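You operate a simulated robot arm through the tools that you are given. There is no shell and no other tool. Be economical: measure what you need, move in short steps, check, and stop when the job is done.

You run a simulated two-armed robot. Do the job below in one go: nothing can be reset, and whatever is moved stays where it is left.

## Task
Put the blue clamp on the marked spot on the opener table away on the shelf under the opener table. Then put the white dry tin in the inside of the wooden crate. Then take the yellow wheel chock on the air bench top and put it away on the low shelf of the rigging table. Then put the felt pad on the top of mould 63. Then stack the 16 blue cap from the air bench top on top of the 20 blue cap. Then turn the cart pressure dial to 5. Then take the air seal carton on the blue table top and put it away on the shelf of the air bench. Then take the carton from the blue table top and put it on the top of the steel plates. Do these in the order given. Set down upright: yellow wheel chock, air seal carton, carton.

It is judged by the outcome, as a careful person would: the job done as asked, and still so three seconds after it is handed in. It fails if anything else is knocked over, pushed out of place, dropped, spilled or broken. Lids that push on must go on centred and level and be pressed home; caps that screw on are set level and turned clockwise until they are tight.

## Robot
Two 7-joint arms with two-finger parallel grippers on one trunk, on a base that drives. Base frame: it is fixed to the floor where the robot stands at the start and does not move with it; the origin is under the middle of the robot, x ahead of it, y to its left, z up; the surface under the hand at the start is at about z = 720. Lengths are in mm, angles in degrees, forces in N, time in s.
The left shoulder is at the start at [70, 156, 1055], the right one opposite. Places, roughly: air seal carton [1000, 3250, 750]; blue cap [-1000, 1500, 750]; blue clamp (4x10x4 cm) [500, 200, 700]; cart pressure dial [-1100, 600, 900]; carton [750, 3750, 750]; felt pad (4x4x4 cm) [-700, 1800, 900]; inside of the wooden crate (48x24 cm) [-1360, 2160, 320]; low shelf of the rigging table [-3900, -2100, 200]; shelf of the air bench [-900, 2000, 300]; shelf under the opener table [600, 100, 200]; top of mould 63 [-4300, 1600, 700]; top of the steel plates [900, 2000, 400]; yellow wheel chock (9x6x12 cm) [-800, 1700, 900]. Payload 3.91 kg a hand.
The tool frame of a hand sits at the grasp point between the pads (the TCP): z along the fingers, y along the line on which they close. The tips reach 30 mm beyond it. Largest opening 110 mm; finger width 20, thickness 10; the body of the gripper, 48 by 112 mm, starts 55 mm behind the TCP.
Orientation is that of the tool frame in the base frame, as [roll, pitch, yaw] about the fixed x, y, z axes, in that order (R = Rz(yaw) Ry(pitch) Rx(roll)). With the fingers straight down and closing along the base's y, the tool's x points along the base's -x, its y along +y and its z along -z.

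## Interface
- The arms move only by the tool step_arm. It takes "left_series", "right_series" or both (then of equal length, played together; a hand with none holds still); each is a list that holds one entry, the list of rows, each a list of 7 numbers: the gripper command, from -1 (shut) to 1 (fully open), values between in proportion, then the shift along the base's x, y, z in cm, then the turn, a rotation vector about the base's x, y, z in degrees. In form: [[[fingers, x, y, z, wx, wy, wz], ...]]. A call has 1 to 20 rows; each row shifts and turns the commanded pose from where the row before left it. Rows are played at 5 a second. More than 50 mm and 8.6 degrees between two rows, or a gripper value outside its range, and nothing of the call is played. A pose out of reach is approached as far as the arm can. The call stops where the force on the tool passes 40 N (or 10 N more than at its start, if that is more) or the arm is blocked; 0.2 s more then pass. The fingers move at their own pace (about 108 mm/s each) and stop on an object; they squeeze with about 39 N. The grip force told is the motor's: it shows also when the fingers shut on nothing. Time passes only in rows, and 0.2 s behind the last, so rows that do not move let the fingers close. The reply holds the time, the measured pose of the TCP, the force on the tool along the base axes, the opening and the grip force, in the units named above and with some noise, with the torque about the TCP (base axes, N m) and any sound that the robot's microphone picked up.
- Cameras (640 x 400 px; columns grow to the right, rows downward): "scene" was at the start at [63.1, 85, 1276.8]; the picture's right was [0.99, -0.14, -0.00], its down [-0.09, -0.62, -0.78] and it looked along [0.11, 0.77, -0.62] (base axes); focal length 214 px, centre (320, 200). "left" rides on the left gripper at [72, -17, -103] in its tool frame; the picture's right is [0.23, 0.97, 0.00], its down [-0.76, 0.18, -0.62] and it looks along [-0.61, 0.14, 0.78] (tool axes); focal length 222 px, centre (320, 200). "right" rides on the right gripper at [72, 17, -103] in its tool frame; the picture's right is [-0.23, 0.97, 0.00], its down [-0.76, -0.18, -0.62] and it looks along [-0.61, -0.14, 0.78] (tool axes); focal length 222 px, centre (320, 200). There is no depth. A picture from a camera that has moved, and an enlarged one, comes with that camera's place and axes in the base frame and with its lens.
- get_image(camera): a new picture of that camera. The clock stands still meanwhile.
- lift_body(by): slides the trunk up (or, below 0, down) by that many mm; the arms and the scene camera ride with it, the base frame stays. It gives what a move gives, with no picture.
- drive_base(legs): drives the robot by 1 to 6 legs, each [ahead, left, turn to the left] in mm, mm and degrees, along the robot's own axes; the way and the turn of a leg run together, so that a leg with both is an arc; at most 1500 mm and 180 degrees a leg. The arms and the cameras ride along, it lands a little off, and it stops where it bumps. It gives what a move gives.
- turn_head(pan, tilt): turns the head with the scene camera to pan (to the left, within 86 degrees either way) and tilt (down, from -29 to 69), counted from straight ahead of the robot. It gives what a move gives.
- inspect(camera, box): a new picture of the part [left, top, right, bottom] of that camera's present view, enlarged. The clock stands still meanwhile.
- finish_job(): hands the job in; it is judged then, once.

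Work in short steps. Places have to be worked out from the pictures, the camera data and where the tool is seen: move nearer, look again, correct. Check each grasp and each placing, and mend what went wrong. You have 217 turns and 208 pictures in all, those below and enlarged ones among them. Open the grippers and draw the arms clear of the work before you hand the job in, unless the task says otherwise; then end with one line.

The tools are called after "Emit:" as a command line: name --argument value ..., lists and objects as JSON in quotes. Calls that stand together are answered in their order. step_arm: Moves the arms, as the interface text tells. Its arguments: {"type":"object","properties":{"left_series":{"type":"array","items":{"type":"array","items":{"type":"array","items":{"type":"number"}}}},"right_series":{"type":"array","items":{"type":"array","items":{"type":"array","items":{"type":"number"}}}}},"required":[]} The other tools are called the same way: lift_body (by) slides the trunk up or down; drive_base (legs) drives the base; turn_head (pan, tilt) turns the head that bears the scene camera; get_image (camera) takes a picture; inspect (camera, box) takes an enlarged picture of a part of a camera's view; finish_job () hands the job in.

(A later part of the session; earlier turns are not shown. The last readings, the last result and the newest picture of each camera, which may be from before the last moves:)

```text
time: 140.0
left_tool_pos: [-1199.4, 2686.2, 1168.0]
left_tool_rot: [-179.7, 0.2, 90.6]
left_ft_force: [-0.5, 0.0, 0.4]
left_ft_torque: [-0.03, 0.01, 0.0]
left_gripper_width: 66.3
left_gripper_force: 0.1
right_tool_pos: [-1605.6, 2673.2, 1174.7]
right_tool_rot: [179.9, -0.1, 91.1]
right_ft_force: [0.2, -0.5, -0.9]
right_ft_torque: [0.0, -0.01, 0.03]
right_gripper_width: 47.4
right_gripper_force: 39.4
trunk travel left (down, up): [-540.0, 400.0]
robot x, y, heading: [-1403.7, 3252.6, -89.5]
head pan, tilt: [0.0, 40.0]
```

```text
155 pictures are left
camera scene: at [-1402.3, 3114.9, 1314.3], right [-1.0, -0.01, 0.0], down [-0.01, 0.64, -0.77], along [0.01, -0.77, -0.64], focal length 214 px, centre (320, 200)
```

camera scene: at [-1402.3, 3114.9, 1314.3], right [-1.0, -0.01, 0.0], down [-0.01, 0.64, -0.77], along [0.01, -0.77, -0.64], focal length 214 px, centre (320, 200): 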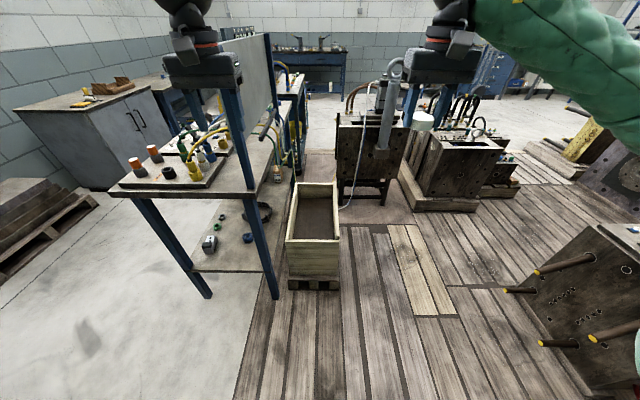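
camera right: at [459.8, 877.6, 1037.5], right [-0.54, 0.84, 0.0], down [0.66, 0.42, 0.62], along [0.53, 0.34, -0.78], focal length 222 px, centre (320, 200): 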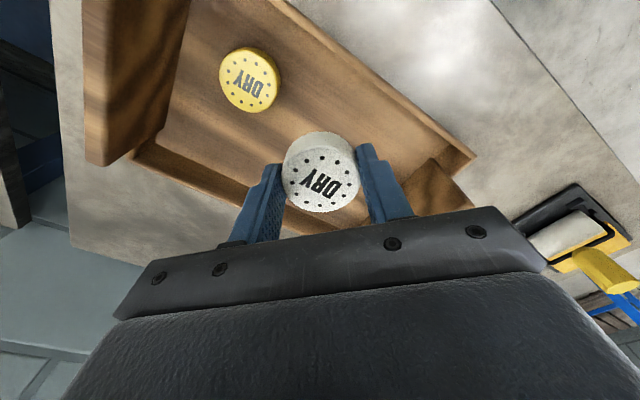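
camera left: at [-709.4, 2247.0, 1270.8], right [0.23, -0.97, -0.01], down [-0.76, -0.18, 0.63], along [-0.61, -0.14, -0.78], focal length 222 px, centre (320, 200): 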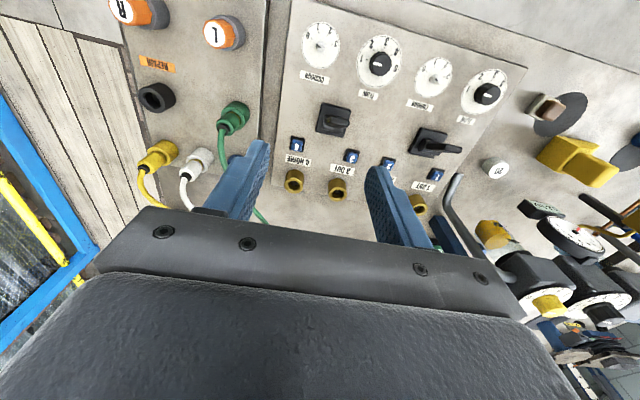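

The crate stands at about x −1255…−1490, y ≈1930…2431, rim z≈490. I raise the left hand out of the way, then drive closer.

Emit:
step_arm --left_series '[[[0.2, 0, 1, 4.5, 0, 0, 0], [0.2, 0, 1, 4.5, 0, 0, 0], [0.2, 0, 1, 4.5, 0, 0, 0], [0.2, 0, 1, 4.5, 0, 0, 0], [0.2, 0, 1, 4.5, 0, 0, 0], [0.2, 0, 0, 4.5, 0, 0, 0], [0.2, 0, 0, 4.5, 0, 0, 0], [0.2, 0, 0, 4.5, 0, 0, 0]]]'

Emit:
drive_base --legs '[[240, 130, 0]]'

Emit:
lift_body --by -300

Emit:
turn_head --pan 0 --tilt 45

Emit:
get_image --camera "scene"

Emit:
get_image --camera "right"

```text
time: 141.8
left_tool_pos: [-1201.3, 2736.8, 1529.3]
left_tool_rot: [-179.7, 0.2, 90.7]
left_ft_force: [0.3, 0.4, -0.5]
left_ft_torque: [-0.01, 0.0, 0.01]
left_gripper_width: 66.0
left_gripper_force: 0.1
right_tool_pos: [-1606.0, 2673.8, 1172.3]
right_tool_rot: [180.0, 0.0, 91.3]
right_ft_force: [0.4, -0.3, 0.1]
right_ft_torque: [0.04, -0.01, -0.05]
right_gripper_width: 47.5
right_gripper_force: 39.2
trunk travel left (down, up): [-540.0, 400.0]
robot x, y, heading: [-1403.2, 3254.0, -89.5]
head pan, tilt: [0.0, 40.0]
```

```text
time: 143.7
left_tool_pos: [-1063.1, 2497.9, 1528.7]
left_tool_rot: [-179.7, 0.2, 90.8]
left_ft_force: [0.1, -0.4, -0.2]
left_ft_torque: [0.02, 0.01, -0.01]
left_gripper_width: 65.9
left_gripper_force: 0.0
right_tool_pos: [-1468.2, 2434.3, 1174.5]
right_tool_rot: [179.9, 0.0, 91.3]
right_ft_force: [0.7, -0.2, -0.2]
right_ft_torque: [-0.03, 0.02, -0.02]
right_gripper_width: 47.9
right_gripper_force: 39.4
trunk travel left (down, up): [-540.0, 400.0]
robot x, y, heading: [-1270.0, 3010.5, -89.3]
head pan, tilt: [0.0, 40.0]
```

```text
time: 146.7
left_tool_pos: [-1063.8, 2500.3, 1228.8]
left_tool_rot: [-179.7, 0.3, 90.7]
left_ft_force: [-0.1, -0.4, 0.0]
left_ft_torque: [0.01, 0.01, 0.0]
left_gripper_width: 66.3
left_gripper_force: 0.1
right_tool_pos: [-1469.1, 2436.9, 875.0]
right_tool_rot: [179.9, 0.1, 91.2]
right_ft_force: [-0.1, -0.6, -1.0]
right_ft_torque: [0.0, 0.02, -0.04]
right_gripper_width: 47.8
right_gripper_force: 38.8
trunk travel left (down, up): [-240.0, 700.0]
robot x, y, heading: [-1270.7, 3015.8, -89.6]
head pan, tilt: [0.0, 40.0]
```

```text
time: 147.4
left_tool_pos: [-1064.7, 2499.1, 1229.0]
left_tool_rot: [-179.7, 0.3, 90.8]
left_ft_force: [-0.8, 0.8, -0.5]
left_ft_torque: [-0.03, 0.0, 0.04]
left_gripper_width: 66.3
left_gripper_force: 0.2
right_tool_pos: [-1468.7, 2437.6, 874.3]
right_tool_rot: [179.9, 0.0, 91.4]
right_ft_force: [-0.2, 0.5, -0.4]
right_ft_torque: [0.0, 0.0, 0.0]
right_gripper_width: 47.9
right_gripper_force: 38.6
trunk travel left (down, up): [-240.0, 700.0]
robot x, y, heading: [-1265.4, 3017.0, -89.5]
head pan, tilt: [0.0, 45.0]
```

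```text
154 pictures are left
camera scene: at [-1267.0, 2880.4, 1007.1], right [-1.0, -0.01, 0.0], down [-0.01, 0.71, -0.71], along [0.01, -0.71, -0.71], focal length 214 px, centre (320, 200)
```

scene: 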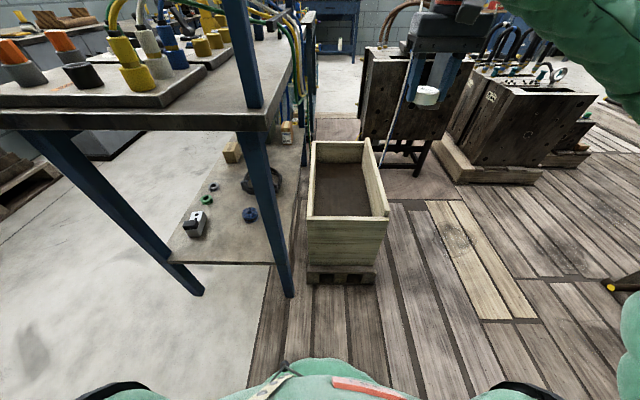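

```text
153 pictures are left
camera right: at [-1453.4, 2510.1, 976.9], right [0.98, -0.2, 0.0], down [-0.16, -0.77, 0.62], along [-0.13, -0.61, -0.78], focal length 222 px, centre (320, 200)
```

right: 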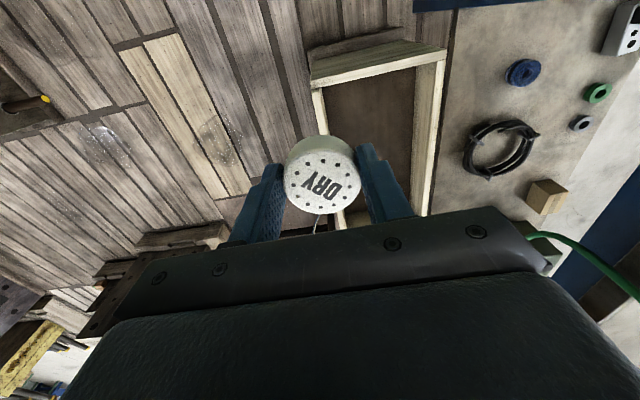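

Crate inner centre x≈−1353, y 1990–2425. Move the tin over (−1355,2300) then down to rim level.

Emit:
step_arm --right_series '[[[-1, 3, -3.5, 0, 0, 0, 0], [-1, 3, -3.5, 0, 0, 0, 0], [-1, 3, -3.5, 0, 0, 0, 0], [-1, 2.5, -3.5, 0, 0, 0, 0], [-1, 0, 0, -5, 0, 0, 0], [-1, 0, 0, -5, 0, 0, 0], [-1, 0, 0, -5, 0, 0, 0], [-1, 0, 0, -5, 0, 0, 0], [-1, 0, 0, -5, 0, 0, 0]]]'

Emit:
get_image --camera "scene"

Emit:
get_image --camera "right"

```text
time: 149.4
left_tool_pos: [-1065.5, 2498.8, 1229.3]
left_tool_rot: [-179.9, 0.3, 90.8]
left_ft_force: [-0.2, -1.1, -0.2]
left_ft_torque: [0.01, 0.0, 0.02]
left_gripper_width: 65.9
left_gripper_force: 0.1
right_tool_pos: [-1355.6, 2293.3, 624.9]
right_tool_rot: [179.9, 0.2, 91.3]
right_ft_force: [-0.5, 0.3, -0.1]
right_ft_torque: [-0.01, 0.02, 0.01]
right_gripper_width: 47.7
right_gripper_force: 39.1
trunk travel left (down, up): [-240.0, 700.0]
robot x, y, heading: [-1266.7, 3013.4, -89.4]
head pan, tilt: [0.0, 45.0]
```

```text
152 pictures are left
camera scene: at [-1267.0, 2880.0, 1007.1], right [-1.0, -0.01, 0.0], down [-0.01, 0.71, -0.71], along [0.01, -0.71, -0.71], focal length 214 px, centre (320, 200)
```

scene: 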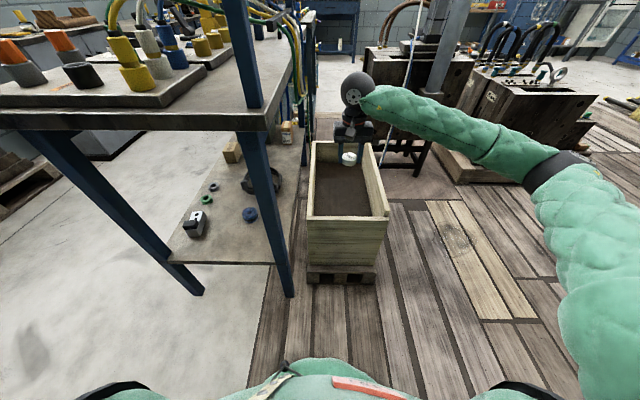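

```text
151 pictures are left
camera right: at [-1339.9, 2367.5, 727.8], right [0.98, -0.2, 0.0], down [-0.16, -0.76, 0.62], along [-0.13, -0.61, -0.78], focal length 222 px, centre (320, 200)
```

right: 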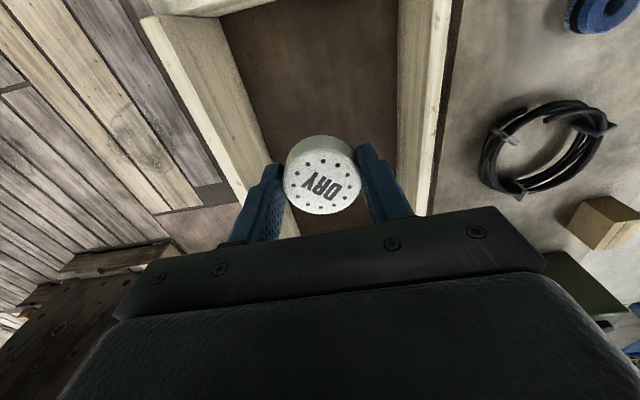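

Centred over the opening. Lower into the crate, slowly near the floor.

Emit:
step_arm --right_series '[[[-1, 0, 0, -5, 0, 0, 0], [-1, 0, 0, -5, 0, 0, 0], [-1, 0, 0, -5, 0, 0, 0], [-1, 0, 0, -5, 0, 0, 0], [-1, 0, 0, -3, 0, 0, 0], [-1, 0, 0, -1, 0, 0, 0], [-1, 0, 0, -0.7, 0, 0, 0]]]'

Emit:
get_image --camera "scene"

Emit:
get_image --camera "right"

```text
time: 151.0
left_tool_pos: [-1062.9, 2498.8, 1230.0]
left_tool_rot: [-179.7, 0.4, 90.8]
left_ft_force: [-1.1, 0.2, 0.2]
left_ft_torque: [-0.01, -0.02, -0.05]
left_gripper_width: 66.1
left_gripper_force: 0.0
right_tool_pos: [-1353.4, 2295.8, 377.1]
right_tool_rot: [179.9, 0.1, 91.3]
right_ft_force: [0.5, -0.1, -0.3]
right_ft_torque: [-0.02, -0.03, -0.03]
right_gripper_width: 47.9
right_gripper_force: 38.5
trunk travel left (down, up): [-240.0, 700.0]
robot x, y, heading: [-1264.6, 3019.2, -89.4]
head pan, tilt: [0.0, 45.0]
```

```text
150 pictures are left
camera scene: at [-1266.9, 2880.3, 1007.1], right [-1.0, -0.01, 0.0], down [-0.01, 0.71, -0.71], along [0.01, -0.71, -0.71], focal length 214 px, centre (320, 200)
```

scene: 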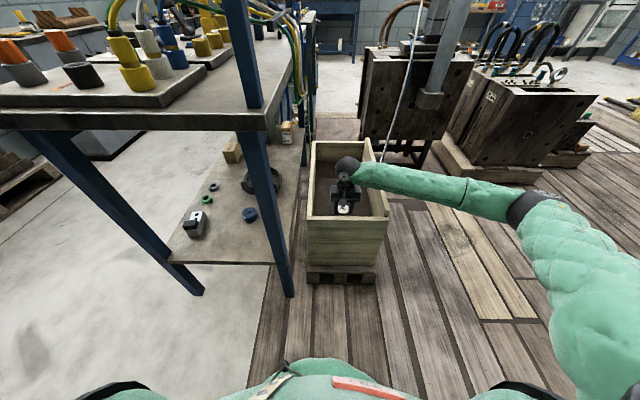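

```text
149 pictures are left
camera right: at [-1338.3, 2369.4, 479.9], right [0.98, -0.2, 0.0], down [-0.16, -0.76, 0.62], along [-0.13, -0.61, -0.78], focal length 222 px, centre (320, 200)
```

right: 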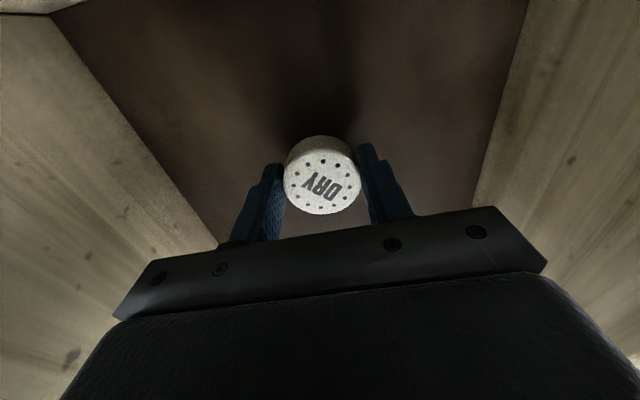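

Continue slow until contact.

Emit:
step_arm --right_series '[[[-1, 0, 0, -0.6, 0, 0, 0], [-1, 0, 0, -0.6, 0, 0, 0], [-1, 0, 0, -0.5, 0, 0, 0], [-1, 0, 0, -0.4, 0, 0, 0], [-1, 0, 0, -0.4, 0, 0, 0], [-1, 0, 0, -0.4, 0, 0, 0], [-1, 0, 0, -0.4, 0, 0, 0], [-1, 0, 0, -0.4, 0, 0, 0]]]'

```text
time: 152.1
left_tool_pos: [-1065.4, 2500.4, 1229.1]
left_tool_rot: [-179.7, 0.3, 90.7]
left_ft_force: [0.0, 0.3, -0.3]
left_ft_torque: [-0.04, 0.0, -0.01]
left_gripper_width: 65.9
left_gripper_force: 0.1
right_tool_pos: [-1354.2, 2295.3, 360.9]
right_tool_rot: [179.8, 0.3, 91.3]
right_ft_force: [-1.6, 8.5, 22.5]
right_ft_torque: [0.36, 0.21, -0.01]
right_gripper_width: 47.8
right_gripper_force: 39.5
trunk travel left (down, up): [-240.0, 700.0]
robot x, y, heading: [-1269.3, 3010.4, -89.1]
head pan, tilt: [0.0, 45.0]
stopped in row 5 (right hand): the force on the tool passed its limit at 44 N (the readings are from after the stop); the commanded pose is now the measured one
```

Contact at the floor (tin bottom ≈z 326). Open and lift out.

Emit:
step_arm --right_series '[[[0.3, 0, 0, 0, 0, 0, 0], [0.3, 0, 0, 0, 0, 0, 0], [0.3, 0, 0, 0, 0, 0, 0], [0.3, 0, 0, 3, 0, 0, 0], [0.3, 0, 0, 5, 0, 0, 0], [0.3, 0, 0, 5, 0, 0, 0], [0.3, 0, 0, 5, 0, 0, 0], [0.3, 0, 0, 5, 0, 0, 0], [0.3, 0, 0, 5, 0, 0, 0], [0.3, 0, 0, 5, 0, 0, 0]]]'

Emit:
get_image --camera "right"

```text
time: 154.3
left_tool_pos: [-1065.5, 2500.2, 1229.3]
left_tool_rot: [-179.8, 0.3, 90.7]
left_ft_force: [0.5, -0.6, 0.3]
left_ft_torque: [0.02, 0.02, 0.0]
left_gripper_width: 65.9
left_gripper_force: 0.0
right_tool_pos: [-1355.8, 2295.4, 687.8]
right_tool_rot: [179.9, 0.2, 91.3]
right_ft_force: [0.2, 0.7, -0.2]
right_ft_torque: [0.02, -0.02, -0.04]
right_gripper_width: 71.3
right_gripper_force: 0.0
trunk travel left (down, up): [-240.0, 700.0]
robot x, y, heading: [-1266.2, 3015.2, -89.2]
head pan, tilt: [0.0, 45.0]
```

```text
148 pictures are left
camera right: at [-1339.6, 2370.3, 790.1], right [0.98, -0.21, 0.0], down [-0.16, -0.76, 0.63], along [-0.13, -0.61, -0.78], focal length 222 px, centre (320, 200)
```

right: 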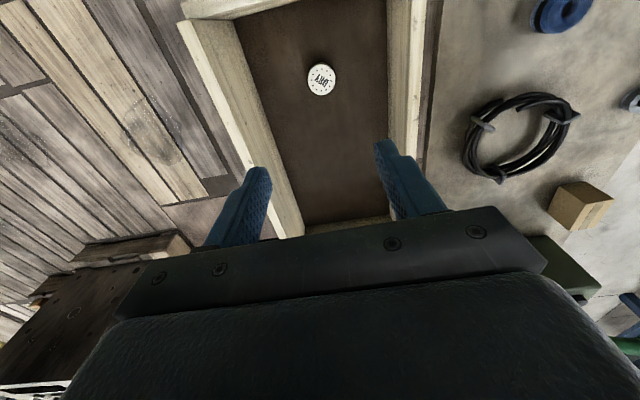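

Tin is in the crate. Raise trunk, retuck the right hand, and drive back to the front of the air bench.

Emit:
lift_body --by 300

Emit:
step_arm --right_series '[[[0.3, 0, 0, 4.5, 0, 0, 0], [0.3, -2, 3, 3, 0, 0, 0], [0.3, -2, 3, 3, 0, 0, 0], [0.3, -2.5, 3, 3, 0, 0, 0], [0.3, -2.5, 3, 3, 0, 0, 0], [0.3, -2, 3, 1.5, 0, 0, 0]]]' --left_series '[[[0.3, 0, -1, -4.5, 0, 0, 0], [0.3, 0, -1, -4.5, 0, 0, 0], [0.3, 0, -1, -4.5, 0, 0, 0], [0.3, 0, -1, -4.5, 0, 0, 0], [0.3, 0, -1, -4.5, 0, 0, 0], [0.3, 0, 0, -4.5, 0, 0, 0]]]'

Emit:
drive_base --legs '[[-100, 0, 0], [0, 1150, 0], [1400, 0, 0], [0, 0, -90]]'

Emit:
turn_head --pan 0 --tilt 40

Emit:
get_image --camera "scene"

```text
time: 157.3
left_tool_pos: [-1064.8, 2499.3, 1529.6]
left_tool_rot: [-179.7, 0.3, 90.7]
left_ft_force: [-0.1, -0.6, -0.3]
left_ft_torque: [0.0, -0.02, -0.03]
left_gripper_width: 66.2
left_gripper_force: 0.1
right_tool_pos: [-1354.7, 2295.0, 987.1]
right_tool_rot: [179.9, 0.2, 91.3]
right_ft_force: [-0.1, 1.5, -0.5]
right_ft_torque: [-0.01, 0.01, -0.02]
right_gripper_width: 71.3
right_gripper_force: 0.1
trunk travel left (down, up): [-540.0, 400.0]
robot x, y, heading: [-1264.6, 3013.6, -89.4]
head pan, tilt: [0.0, 45.0]
```

```text
time: 158.7
left_tool_pos: [-1064.9, 2451.5, 1257.7]
left_tool_rot: [-179.6, 0.3, 90.8]
left_ft_force: [1.2, -0.2, 0.4]
left_ft_torque: [-0.05, 0.01, -0.02]
left_gripper_width: 71.2
left_gripper_force: 0.1
right_tool_pos: [-1466.4, 2445.8, 1166.3]
right_tool_rot: [180.0, 0.2, 91.4]
right_ft_force: [0.2, 1.0, -0.2]
right_ft_torque: [0.01, 0.01, 0.01]
right_gripper_width: 71.7
right_gripper_force: 0.1
trunk travel left (down, up): [-540.0, 400.0]
robot x, y, heading: [-1271.3, 3013.3, -89.2]
head pan, tilt: [0.0, 45.0]
```

```text
time: 161.9
left_tool_pos: [-773.3, 2554.6, 1257.8]
left_tool_rot: [-179.8, 0.2, 90.6]
left_ft_force: [-0.9, 0.1, -0.3]
left_ft_torque: [0.05, -0.01, 0.01]
left_gripper_width: 71.4
left_gripper_force: 0.0
right_tool_pos: [-1181.1, 2549.3, 1166.8]
right_tool_rot: [-179.7, 0.0, 90.2]
right_ft_force: [-6.9, -3.9, 1.3]
right_ft_torque: [0.24, -0.62, -0.36]
right_gripper_width: 71.5
right_gripper_force: 0.0
trunk travel left (down, up): [-540.0, 400.0]
robot x, y, heading: [-971.8, 3117.1, -89.5]
head pan, tilt: [0.0, 45.0]
stopped in leg 2: the force on the tool passed its limit at 214 N (the readings are from after the stop); the commanded pose is now the measured one
```

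```text
time: 162.6
left_tool_pos: [-772.9, 2553.5, 1258.5]
left_tool_rot: [-179.8, 0.2, 90.7]
left_ft_force: [-0.6, -0.8, 0.3]
left_ft_torque: [0.0, 0.01, 0.0]
left_gripper_width: 71.3
left_gripper_force: 0.1
right_tool_pos: [-1180.6, 2549.1, 1167.4]
right_tool_rot: [-179.7, 0.2, 90.3]
right_ft_force: [-19.5, 0.2, -0.1]
right_ft_torque: [0.08, -1.91, -0.92]
right_gripper_width: 71.4
right_gripper_force: 0.0
trunk travel left (down, up): [-540.0, 400.0]
robot x, y, heading: [-971.6, 3113.7, -89.4]
head pan, tilt: [0.0, 40.0]
```

```text
147 pictures are left
camera scene: at [-973.8, 2980.5, 1314.3], right [-1.0, -0.01, 0.0], down [-0.01, 0.64, -0.77], along [0.01, -0.77, -0.64], focal length 214 px, centre (320, 200)
```

scene: 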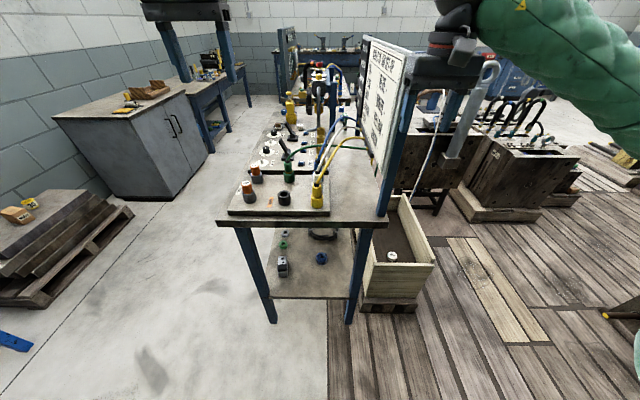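

The right gripper bumped the sign post. Back off sideways, go further out (+y), then continue.

Emit:
drive_base --legs '[[0, -60, 0], [-320, 0, 0]]'

Emit:
get_image --camera "scene"

```text
time: 165.2
left_tool_pos: [-834.3, 2870.7, 1258.8]
left_tool_rot: [-179.7, 0.3, 90.5]
left_ft_force: [0.0, 0.1, -0.4]
left_ft_torque: [0.02, -0.01, -0.04]
left_gripper_width: 71.4
left_gripper_force: 0.0
right_tool_pos: [-1242.5, 2867.3, 1167.0]
right_tool_rot: [-179.4, 0.1, 90.2]
right_ft_force: [0.0, -0.5, 0.7]
right_ft_torque: [-0.01, 0.02, 0.0]
right_gripper_width: 71.5
right_gripper_force: 0.1
trunk travel left (down, up): [-540.0, 400.0]
robot x, y, heading: [-1035.9, 3434.1, -89.5]
head pan, tilt: [0.0, 40.0]
```

```text
146 pictures are left
camera scene: at [-1034.2, 3298.8, 1314.4], right [-1.0, -0.01, 0.0], down [-0.01, 0.64, -0.77], along [0.01, -0.77, -0.64], focal length 214 px, centre (320, 200)
```

scene: 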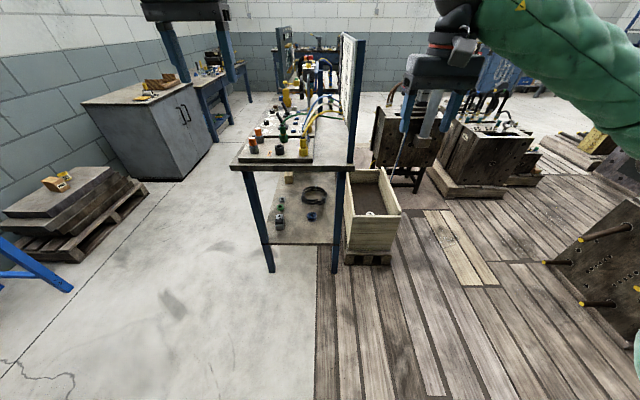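

Bench intact. Continue to the front aisle and face the bench.

Emit:
drive_base --legs '[[0, 920, 0], [1500, 0, 0], [240, 0, 0], [0, 0, -90]]'

Emit:
get_image --camera "scene"

```text
time: 178.5
left_tool_pos: [50.1, 1155.5, 1265.0]
left_tool_rot: [-179.1, 1.1, 87.5]
left_ft_force: [0.4, -0.6, -0.2]
left_ft_torque: [0.04, 0.02, -0.01]
left_gripper_width: 71.6
left_gripper_force: 0.1
right_tool_pos: [-355.7, 1176.9, 1165.3]
right_tool_rot: [-178.2, 0.3, 88.1]
right_ft_force: [0.5, -0.4, -0.4]
right_ft_torque: [0.07, 0.06, 0.01]
right_gripper_width: 71.4
right_gripper_force: 0.1
trunk travel left (down, up): [-540.0, 400.0]
robot x, y, heading: [-132.7, 1715.0, -92.5]
head pan, tilt: [0.0, 40.0]
stopped in leg 3: the robot was blocked; the commanded pose is now the measured one
```

```text
145 pictures are left
camera scene: at [-125.7, 1591.6, 1316.8], right [-1.0, 0.05, 0.01], down [0.02, 0.63, -0.77], along [-0.04, -0.77, -0.63], focal length 214 px, centre (320, 200)
```

scene: 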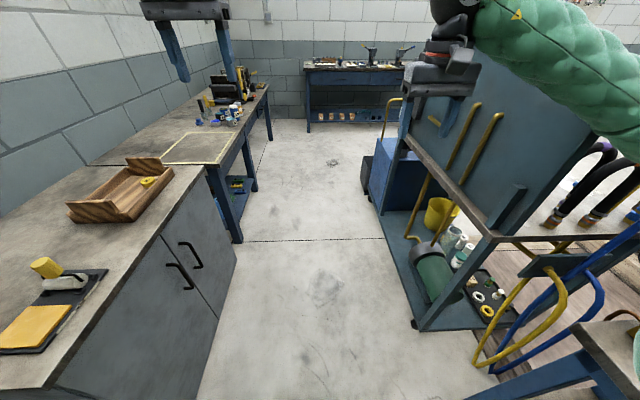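

Blocked near the tool-board cart; back off a little and turn toward the bench.

Emit:
drive_base --legs '[[-100, 0, 0], [0, 0, -87]]'

Emit:
get_image --camera "scene"

```text
time: 181.0
left_tool_pos: [-102.5, 1198.5, 1263.9]
left_tool_rot: [-179.1, 1.0, 71.8]
left_ft_force: [-0.9, 0.4, 1.0]
left_ft_torque: [-0.03, 0.01, -0.01]
left_gripper_width: 71.2
left_gripper_force: 0.1
right_tool_pos: [-482.3, 1327.4, 1161.6]
right_tool_rot: [-178.2, -0.4, 72.6]
right_ft_force: [0.4, 0.1, -0.1]
right_ft_torque: [-0.03, -0.01, -0.01]
right_gripper_width: 71.5
right_gripper_force: 0.0
trunk travel left (down, up): [-540.0, 400.0]
robot x, y, heading: [-122.5, 1788.4, -108.0]
head pan, tilt: [0.0, 40.0]
stopped in leg 2: the robot was blocked; the commanded pose is now the measured one
```

```text
144 pictures are left
camera scene: at [-152.1, 1666.9, 1316.3], right [-0.95, 0.31, 0.01], down [0.19, 0.61, -0.77], along [-0.25, -0.73, -0.64], focal length 214 px, centre (320, 200)
```

scene: 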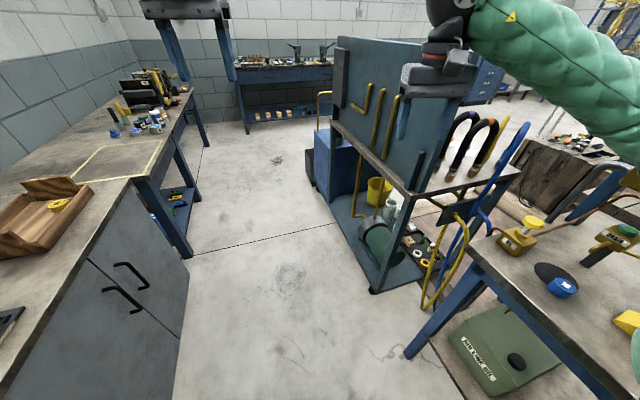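

The robot seems slightly tilted, as if something is at the base. Look down near the base.

Emit:
turn_head --pan -40 --tilt 69

Emit:
get_image --camera "scene"

Emit:
turn_head --pan -86 --tilt 30

Emit:
get_image --camera "scene"

```text
time: 182.1
left_tool_pos: [-100.5, 1198.8, 1262.8]
left_tool_rot: [-179.0, 1.1, 71.9]
left_ft_force: [0.5, -0.3, -0.6]
left_ft_torque: [0.01, 0.04, 0.01]
left_gripper_width: 71.5
left_gripper_force: 0.0
right_tool_pos: [-483.3, 1327.0, 1160.9]
right_tool_rot: [-178.1, -0.4, 72.5]
right_ft_force: [0.3, -0.3, 0.5]
right_ft_torque: [0.02, 0.01, 0.0]
right_gripper_width: 71.6
right_gripper_force: 0.2
trunk travel left (down, up): [-540.0, 400.0]
robot x, y, heading: [-127.7, 1790.3, -108.6]
head pan, tilt: [-40.0, 68.8]
```

```text
143 pictures are left
camera scene: at [-172.7, 1717.3, 1279.6], right [-0.53, 0.85, 0.0], down [0.79, 0.49, -0.38], along [-0.32, -0.2, -0.93], focal length 214 px, centre (320, 200)
```

scene: 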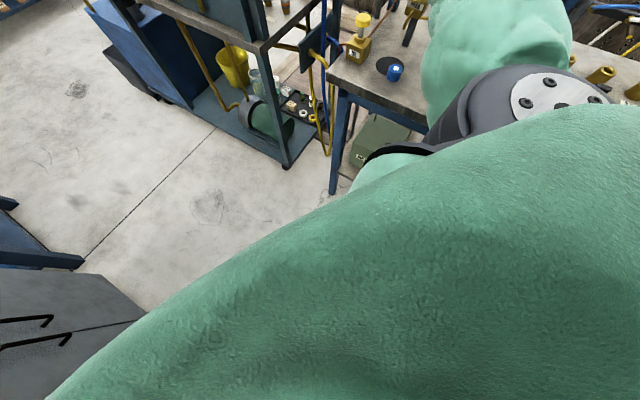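

```text
time: 183.2
left_tool_pos: [-100.3, 1197.5, 1262.4]
left_tool_rot: [-179.1, 1.1, 71.7]
left_ft_force: [-0.3, 0.5, 0.0]
left_ft_torque: [0.01, -0.03, -0.01]
left_gripper_width: 71.6
left_gripper_force: 0.1
right_tool_pos: [-483.4, 1327.3, 1160.3]
right_tool_rot: [-178.1, -0.5, 72.5]
right_ft_force: [0.6, -0.1, 0.6]
right_ft_torque: [-0.02, 0.02, 0.01]
right_gripper_width: 71.8
right_gripper_force: 0.1
trunk travel left (down, up): [-540.0, 400.0]
robot x, y, heading: [-128.7, 1790.5, -108.4]
head pan, tilt: [-85.9, 30.0]
```

```text
142 pictures are left
camera scene: at [-212.0, 1768.9, 1331.3], right [0.24, 0.97, -0.01], down [0.47, -0.13, -0.87], along [-0.85, 0.21, -0.49], focal length 214 px, centre (320, 200)
```

scene: 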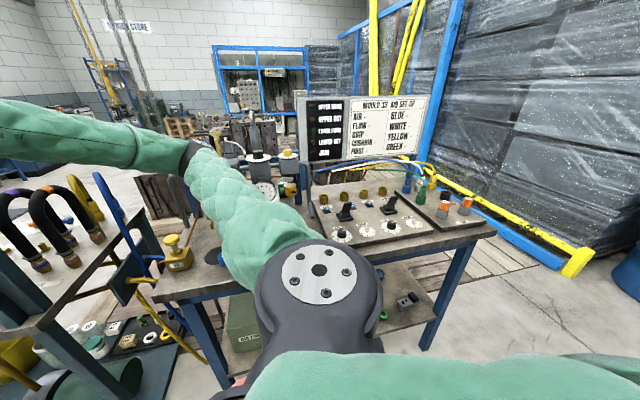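

Nothing obvious on the right. Look to the left side.

Emit:
turn_head --pan 86 --tilt 40

Emit:
get_image --camera "scene"

Emit:
get_image --camera "left"

Emit:
get_image --camera "right"

```text
time: 185.8
left_tool_pos: [-100.6, 1196.2, 1262.3]
left_tool_rot: [-179.1, 1.0, 71.8]
left_ft_force: [0.7, -0.1, -0.6]
left_ft_torque: [0.01, -0.01, -0.02]
left_gripper_width: 71.5
left_gripper_force: 0.1
right_tool_pos: [-483.8, 1325.5, 1161.1]
right_tool_rot: [-178.2, -0.6, 72.4]
right_ft_force: [0.5, -0.4, -0.2]
right_ft_torque: [0.02, -0.01, -0.02]
right_gripper_width: 71.5
right_gripper_force: 0.0
trunk travel left (down, up): [-540.0, 400.0]
robot x, y, heading: [-129.0, 1790.6, -108.2]
head pan, tilt: [85.9, 40.0]
```

```text
141 pictures are left
camera scene: at [-45.9, 1714.0, 1313.6], right [-0.38, -0.92, 0.01], down [-0.61, 0.24, -0.76], along [0.7, -0.29, -0.65], focal length 214 px, centre (320, 200)
```

scene: 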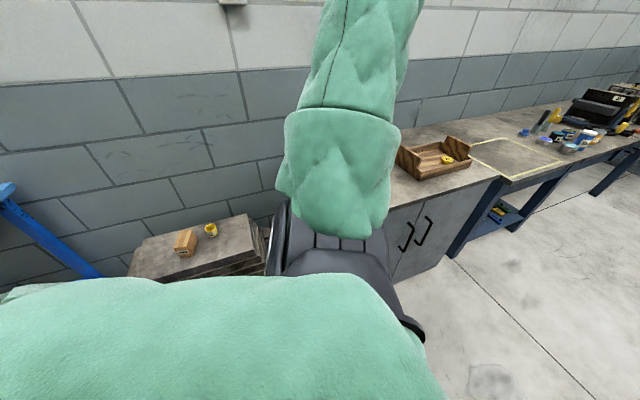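

```text
140 pictures are left
camera left: at [-91.6, 1272.2, 1363.9], right [1.0, -0.09, -0.02], down [-0.06, -0.77, 0.63], along [-0.07, -0.63, -0.77], focal length 222 px, centre (320, 200)
```

left: 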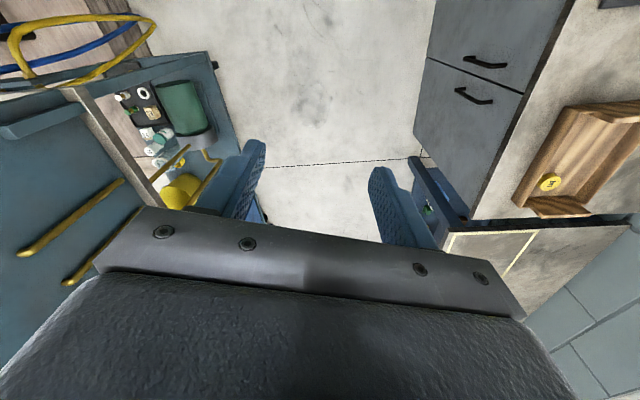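

```text
139 pictures are left
camera right: at [-442.1, 1389.6, 1263.4], right [0.86, -0.51, -0.03], down [-0.38, -0.69, 0.62], along [-0.34, -0.52, -0.78], focal length 222 px, centre (320, 200)
```

right: 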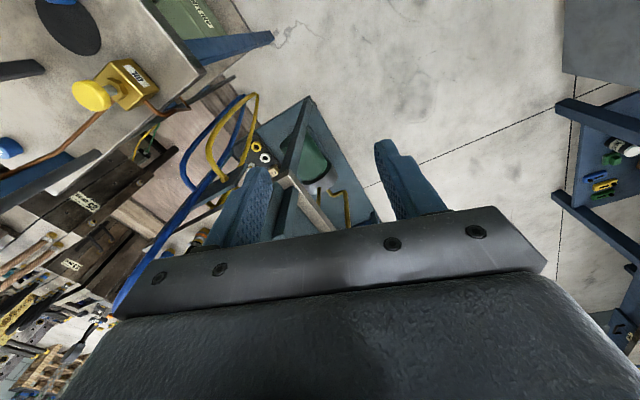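

Probably the right elbow is brushing something (board/bench rack). Move away from the bench to the left, then turn in place.

Emit:
drive_base --legs '[[-60, 170, 0], [0, 0, -72]]'

Emit:
turn_head --pan 0 --tilt 40

Emit:
get_image --camera "scene"

```text
time: 190.4
left_tool_pos: [-515.5, 1602.0, 1260.1]
left_tool_rot: [-179.7, 0.5, -0.5]
left_ft_force: [0.5, 0.0, -0.3]
left_ft_torque: [-0.02, 0.01, -0.03]
left_gripper_width: 71.6
left_gripper_force: 0.0
right_tool_pos: [-509.7, 2005.9, 1152.9]
right_tool_rot: [-178.9, -1.1, 0.4]
right_ft_force: [-0.3, 0.3, 0.1]
right_ft_torque: [-0.01, 0.0, -0.01]
right_gripper_width: 71.1
right_gripper_force: 0.1
trunk travel left (down, up): [-540.0, 400.0]
robot x, y, heading: [52.4, 1794.9, 179.7]
head pan, tilt: [85.9, 40.0]
```

```text
time: 192.0
left_tool_pos: [-516.8, 1602.1, 1261.0]
left_tool_rot: [-179.8, 0.5, -0.3]
left_ft_force: [-0.3, -0.8, 1.0]
left_ft_torque: [0.01, 0.01, -0.02]
left_gripper_width: 71.6
left_gripper_force: 0.1
right_tool_pos: [-510.0, 2005.8, 1153.7]
right_tool_rot: [-178.9, -1.2, 0.5]
right_ft_force: [0.0, -0.5, -0.6]
right_ft_torque: [-0.03, -0.02, 0.03]
right_gripper_width: 71.7
right_gripper_force: 0.0
trunk travel left (down, up): [-540.0, 400.0]
robot x, y, heading: [50.0, 1795.9, 179.9]
head pan, tilt: [0.0, 40.0]
```

```text
138 pictures are left
camera scene: at [-85.2, 1795.2, 1314.3], right [0.01, 1.0, 0.0], down [0.64, 0.0, -0.77], along [-0.77, 0.0, -0.64], focal length 214 px, centre (320, 200)
```

scene: 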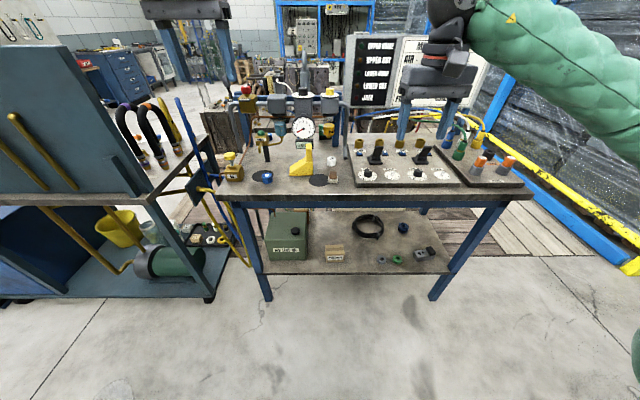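

Everything on the bench is intact. I will take the felt pad in the right hand and then the chock in the left, so as to carry both in one trip. Position for the pad first.

Emit:
drive_base --legs '[[150, 96, 0]]'

Emit:
step_arm --right_series '[[[1, -1.5, -3, -3, 0, 0, 0], [1, -1.5, -3, -3, 0, 0, 0], [1, -1.5, -2, -3, 0, 0, 0], [1, -1, 0, -3, 0, 0, 0], [1, 0, 0, -3, 0, 0, 0]]]'

Emit:
get_image --camera "right"

Emit:
inspect --camera "scene" --box '[240, 100, 400, 200]'

```text
time: 193.5
left_tool_pos: [-669.4, 1505.6, 1259.7]
left_tool_rot: [-179.7, 0.4, -0.3]
left_ft_force: [-0.6, -0.4, -0.5]
left_ft_torque: [0.03, -0.02, 0.01]
left_gripper_width: 71.6
left_gripper_force: 0.1
right_tool_pos: [-663.2, 1907.3, 1152.6]
right_tool_rot: [-178.7, -1.1, 0.6]
right_ft_force: [-0.1, -0.6, -0.1]
right_ft_torque: [-0.02, -0.04, -0.01]
right_gripper_width: 71.5
right_gripper_force: 0.2
trunk travel left (down, up): [-540.0, 400.0]
robot x, y, heading: [-100.6, 1697.9, 179.8]
head pan, tilt: [0.0, 40.0]
```

```text
time: 194.7
left_tool_pos: [-667.6, 1507.0, 1259.6]
left_tool_rot: [-179.7, 0.4, -0.3]
left_ft_force: [0.7, 1.0, -0.3]
left_ft_torque: [-0.02, -0.01, 0.02]
left_gripper_width: 71.3
left_gripper_force: 0.0
right_tool_pos: [-716.1, 1828.0, 1003.7]
right_tool_rot: [-179.0, -0.9, 0.6]
right_ft_force: [0.4, 0.3, 0.3]
right_ft_torque: [0.02, -0.04, 0.0]
right_gripper_width: 109.9
right_gripper_force: 0.1
trunk travel left (down, up): [-540.0, 400.0]
robot x, y, heading: [-99.7, 1698.9, 179.9]
head pan, tilt: [0.0, 40.0]
```

```text
137 pictures are left
camera right: at [-645.2, 1811.3, 1107.3], right [-0.22, -0.98, -0.02], down [-0.77, 0.16, 0.61], along [-0.59, 0.15, -0.79], focal length 222 px, centre (320, 200)
```

right: 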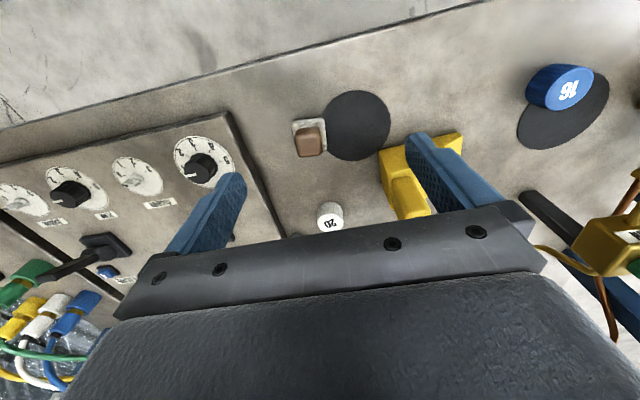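

```text
4.00 times, centred on (320, 150) of scene
camera zoom: at [-237.9, 1699.5, 1314.4], right [0.01, 1.0, 0.0], down [0.64, 0.0, -0.77], along [-0.77, 0.0, -0.64], focal length 858 px, centre (320, 400)
```

zoom: 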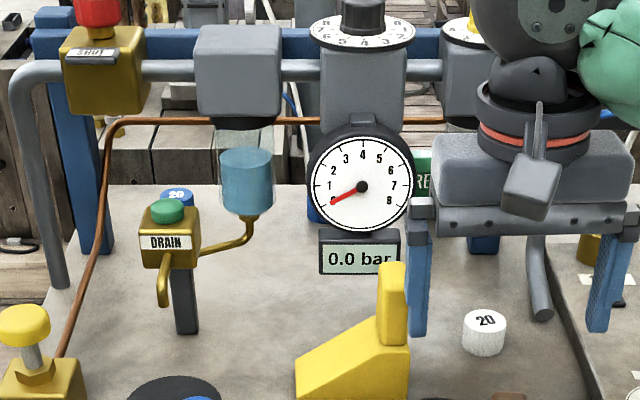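

20 blue cap is at the rear behind the DRAIN unit. The pad is at ≈(−735,1852), bench top ≈z 850. Close in above the pad.

Emit:
step_arm --right_series '[[[0.3, -0.9, 1.2, -4, 0.5, 0, -3], [0.3, -0.9, 1.2, -4, 0.5, 0, -3], [0.3, 0, 0, -2, 0, 0, 0], [0.3, 0, 0, 0, 0, 0, 0]]]'

Emit:
get_image --camera "right"

```text
time: 195.7
left_tool_pos: [-667.4, 1505.8, 1260.3]
left_tool_rot: [-179.6, 0.5, -0.3]
left_ft_force: [1.3, -0.4, -0.2]
left_ft_torque: [0.0, 0.04, -0.02]
left_gripper_width: 71.6
left_gripper_force: 0.1
right_tool_pos: [-733.4, 1851.0, 902.7]
right_tool_rot: [-177.9, -1.0, -5.5]
right_ft_force: [-0.7, -0.1, 0.1]
right_ft_torque: [0.01, 0.01, -0.02]
right_gripper_width: 71.5
right_gripper_force: 0.1
trunk travel left (down, up): [-540.0, 400.0]
robot x, y, heading: [-102.3, 1697.3, 179.8]
head pan, tilt: [0.0, 40.0]
```

```text
135 pictures are left
camera right: at [-665.7, 1825.3, 1006.0], right [-0.32, -0.95, -0.04], down [-0.75, 0.23, 0.62], along [-0.57, 0.23, -0.79], focal length 222 px, centre (320, 200)
```

right: 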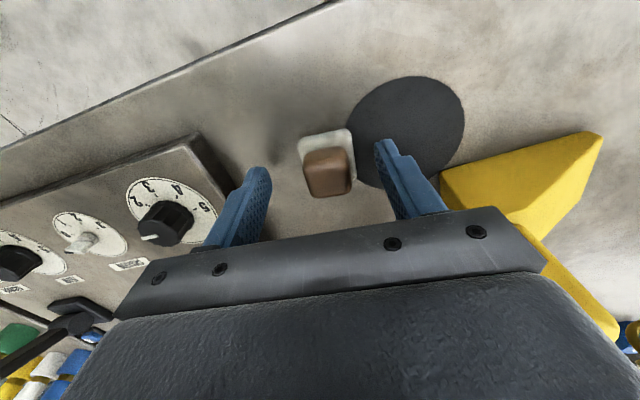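

Aligned; descend to z≈884 and grip.

Emit:
step_arm --right_series '[[[0.1, -0.5, 0, -1, -2, 0, 0], [0.1, 0, 0, -0.8, 0, 0, 0], [-1, 0, 0, 0, 0, 0, 0], [-1, 0, 0, 0, 0, 0, 0], [-1, 0, 0, 0, 0, 0, 0], [-1, 0, 0, 0, 0, 0, 0], [-1, 0, 0, 3, 0, 0, 0], [-1, 0, 0, 4, 0, 0, 0]]]'

Emit:
get_image --camera "right"

```text
time: 196.5
left_tool_pos: [-665.4, 1505.2, 1260.9]
left_tool_rot: [-179.7, 0.6, -0.2]
left_ft_force: [-0.7, -0.5, 1.0]
left_ft_torque: [-0.03, 0.01, -0.01]
left_gripper_width: 71.6
left_gripper_force: 0.0
right_tool_pos: [-739.4, 1850.9, 889.1]
right_tool_rot: [180.0, -0.7, -5.5]
right_ft_force: [9.0, -3.8, 22.9]
right_ft_torque: [0.35, -0.13, 0.05]
right_gripper_width: 34.9
right_gripper_force: 39.2
trunk travel left (down, up): [-540.0, 400.0]
robot x, y, heading: [-101.3, 1697.4, 179.7]
head pan, tilt: [0.0, 40.0]
stopped in row 3 (right hand): the force on the tool passed its limit at 44 N (the readings are from after the stop); the commanded pose is now the measured one
```

```text
134 pictures are left
camera right: at [-669.5, 1829.6, 993.8], right [-0.32, -0.95, 0.0], down [-0.75, 0.25, 0.61], along [-0.58, 0.2, -0.79], focal length 222 px, centre (320, 200)
```

right: 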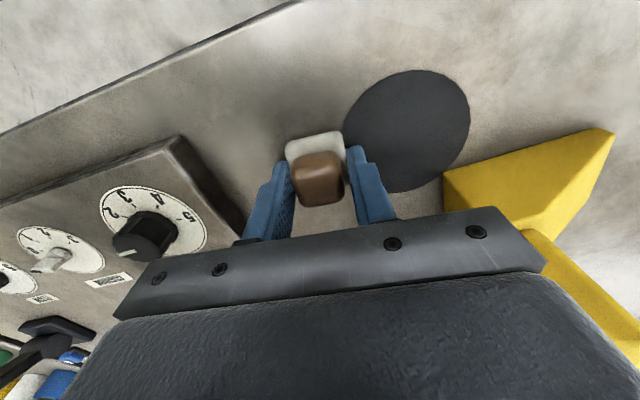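

Gripped (35 mm). Lift and check.

Emit:
step_arm --right_series '[[[-1, 0, 0, 0, 0, 0, 0], [-1, 0, 0, 2, 0, 0, 0], [-1, 0, 0, 4, 0, 0, 0], [-1, 1, 0, 4.5, 0, 0, 0], [-1, 2, 2, 4.5, 0, 0, 0], [-1, 2, 2, 4.5, 0, 0, 0], [-1, 2, 2, 4, 0, 0, 0], [-1, 2, 2, 4, 0, 0, 0]]]'

Emit:
get_image --camera "right"

```text
refused: row 5 steps farther than a row can; nothing moved
```

```text
133 pictures are left
camera right: at [-669.5, 1829.6, 993.8], right [-0.32, -0.95, 0.0], down [-0.75, 0.25, 0.61], along [-0.58, 0.2, -0.79], focal length 222 px, centre (320, 200)
```

right: 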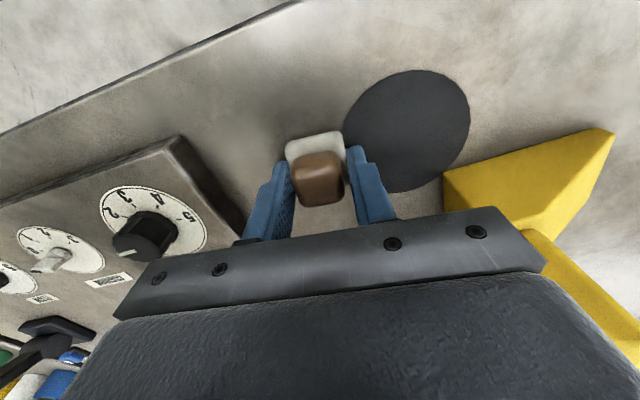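

Repeat with smaller rows.

Emit:
step_arm --right_series '[[[-1, 0, 0, 0, 0, 0, 0], [-1, 0, 0, 2, 0, 0, 0], [-1, 0, 0, 4, 0, 0, 0], [-1, 1, 0, 4.5, 0, 0, 0], [-1, 2, 2, 4, 0, 0, 0], [-1, 2, 2, 4, 0, 0, 0], [-1, 2, 2, 4, 0, 0, 0], [-1, 2, 2, 4, 0, 0, 0]]]'

Emit:
get_image --camera "right"

```text
time: 198.3
left_tool_pos: [-666.5, 1506.1, 1260.7]
left_tool_rot: [-179.8, 0.5, -0.2]
left_ft_force: [0.5, -0.3, -0.2]
left_ft_torque: [0.03, 0.0, 0.0]
left_gripper_width: 71.6
left_gripper_force: 0.1
right_tool_pos: [-648.1, 1932.7, 1153.6]
right_tool_rot: [-180.0, -0.9, -5.4]
right_ft_force: [-0.5, -0.1, -0.7]
right_ft_torque: [-0.02, -0.02, 0.03]
right_gripper_width: 34.5
right_gripper_force: 38.8
trunk travel left (down, up): [-540.0, 400.0]
robot x, y, heading: [-104.1, 1701.1, 179.8]
head pan, tilt: [0.0, 40.0]
```

```text
132 pictures are left
camera right: at [-580.0, 1910.3, 1257.5], right [-0.32, -0.95, 0.0], down [-0.75, 0.25, 0.61], along [-0.58, 0.2, -0.79], focal length 222 px, centre (320, 200)
```

right: 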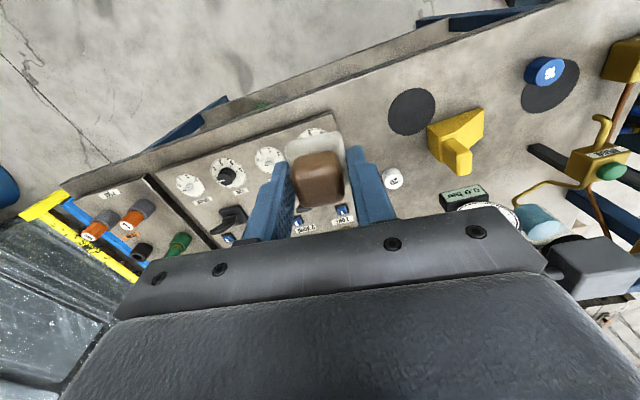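

Pad held. Now slide right so the left hand faces the chock post (post ≈(−790,1752), top z≈978), and bring the left hand tilted 40° near it.

Emit:
drive_base --legs '[[0, -250, 0]]'

Emit:
step_arm --left_series '[[[0.3, -1, 0, -3.8, 0, 6.6, 0], [0.3, -1, 0, -3.8, 0, 6.6, 0], [0.3, -1, 0, -3.8, 0, 6.6, 0], [0.3, -1, 0, -3.8, 0, 6.6, 0], [0.3, -1, 0, -3.8, 0, 6.6, 0], [0.3, -1, 0, -3.8, 0, 6.6, 0], [0.3, 0, 0, 0, 0, 0, 0]]]'

Emit:
get_image --camera "left"

Emit:
inspect --camera "scene" --box '[180, 90, 340, 190]'

```text
time: 200.1
left_tool_pos: [-665.7, 1754.2, 1259.7]
left_tool_rot: [-179.8, 0.4, -0.1]
left_ft_force: [-0.2, 0.3, 0.3]
left_ft_torque: [-0.02, 0.02, -0.02]
left_gripper_width: 71.4
left_gripper_force: 0.1
right_tool_pos: [-649.4, 2181.9, 1152.2]
right_tool_rot: [179.9, -0.8, -5.3]
right_ft_force: [0.4, 0.0, 0.1]
right_ft_torque: [0.0, 0.0, -0.01]
right_gripper_width: 35.0
right_gripper_force: 39.0
trunk travel left (down, up): [-540.0, 400.0]
robot x, y, heading: [-104.5, 1945.7, 180.1]
head pan, tilt: [0.0, 40.0]
```

```text
time: 201.7
left_tool_pos: [-724.5, 1755.4, 1031.5]
left_tool_rot: [-179.8, 40.1, -0.2]
left_ft_force: [0.5, 0.2, -0.2]
left_ft_torque: [0.0, 0.01, -0.02]
left_gripper_width: 71.4
left_gripper_force: 0.0
right_tool_pos: [-648.2, 2179.9, 1154.4]
right_tool_rot: [-179.9, -0.8, -5.3]
right_ft_force: [0.6, 0.9, 0.3]
right_ft_torque: [-0.03, 0.03, -0.02]
right_gripper_width: 34.7
right_gripper_force: 38.7
trunk travel left (down, up): [-540.0, 400.0]
robot x, y, heading: [-99.1, 1948.9, 179.8]
head pan, tilt: [0.0, 40.0]
```

```text
131 pictures are left
camera left: at [-602.8, 1771.4, 1063.7], right [0.17, -0.97, -0.15], down [-0.18, -0.18, 0.97], along [-0.97, -0.14, -0.21], focal length 222 px, centre (320, 200)
```

left: 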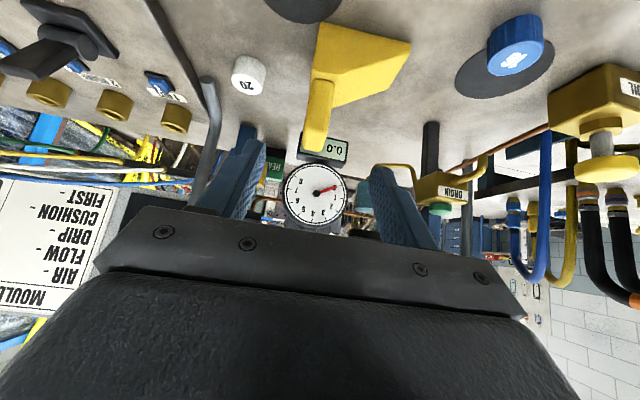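

```text
4.00 times, centred on (260, 140) of scene
camera zoom: at [-235.3, 1948.0, 1314.6], right [0.0, 1.0, 0.0], down [0.64, 0.0, -0.77], along [-0.77, 0.0, -0.64], focal length 858 px, centre (560, 440)
```

zoom: 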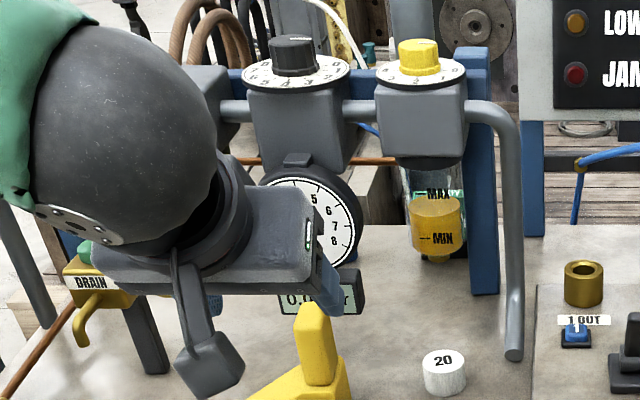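

Post top confirmed at ≈(−786,1756,978). Approach along the tool axis and grip.

Emit:
step_arm --left_series '[[[0.2, -2.2, 0, -2.3, 0, 0, 0], [0.2, -2.2, 0, -2.3, 0, 0, 0], [0.2, -2, 0, -2.2, 0, 0, 0], [0.2, 0, 0, 0, 0, 0, 0]]]'

Emit:
get_image --camera "left"

Emit:
inspect --camera "scene" --box '[200, 120, 320, 195]'

```text
time: 202.7
left_tool_pos: [-786.8, 1753.5, 963.3]
left_tool_rot: [-179.8, 40.1, -0.1]
left_ft_force: [0.1, -0.2, -0.9]
left_ft_torque: [-0.01, -0.01, 0.03]
left_gripper_width: 66.2
left_gripper_force: 0.1
right_tool_pos: [-650.9, 2179.9, 1152.7]
right_tool_rot: [-180.0, -0.9, -5.3]
right_ft_force: [-0.4, 0.6, 0.0]
right_ft_torque: [-0.04, 0.02, 0.03]
right_gripper_width: 34.9
right_gripper_force: 39.6
trunk travel left (down, up): [-540.0, 400.0]
robot x, y, heading: [-102.8, 1948.7, 179.9]
head pan, tilt: [0.0, 40.0]
```

```text
129 pictures are left
camera left: at [-664.8, 1769.0, 995.2], right [0.17, -0.97, -0.15], down [-0.18, -0.18, 0.97], along [-0.97, -0.14, -0.21], focal length 222 px, centre (320, 200)
```

left: 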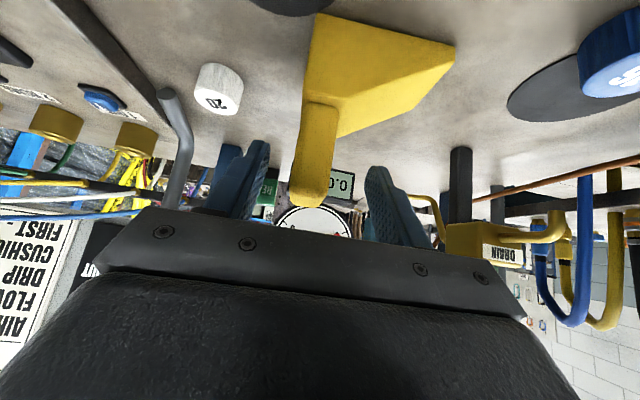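

```text
5.33 times, centred on (260, 158) of scene
camera zoom: at [-235.7, 1947.8, 1314.5], right [0.0, 1.0, 0.0], down [0.64, 0.0, -0.77], along [-0.77, 0.0, -0.64], focal length 1144 px, centre (640, 427)
```

zoom: 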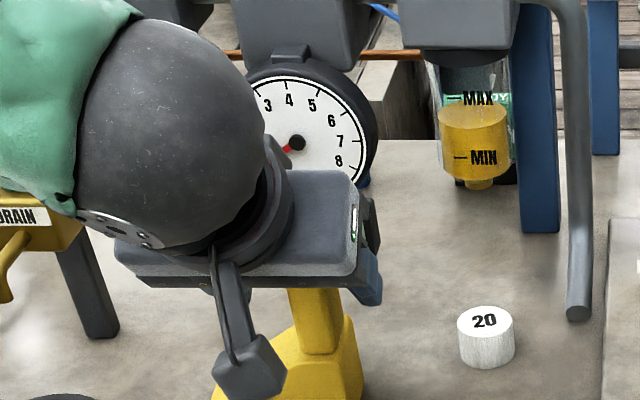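

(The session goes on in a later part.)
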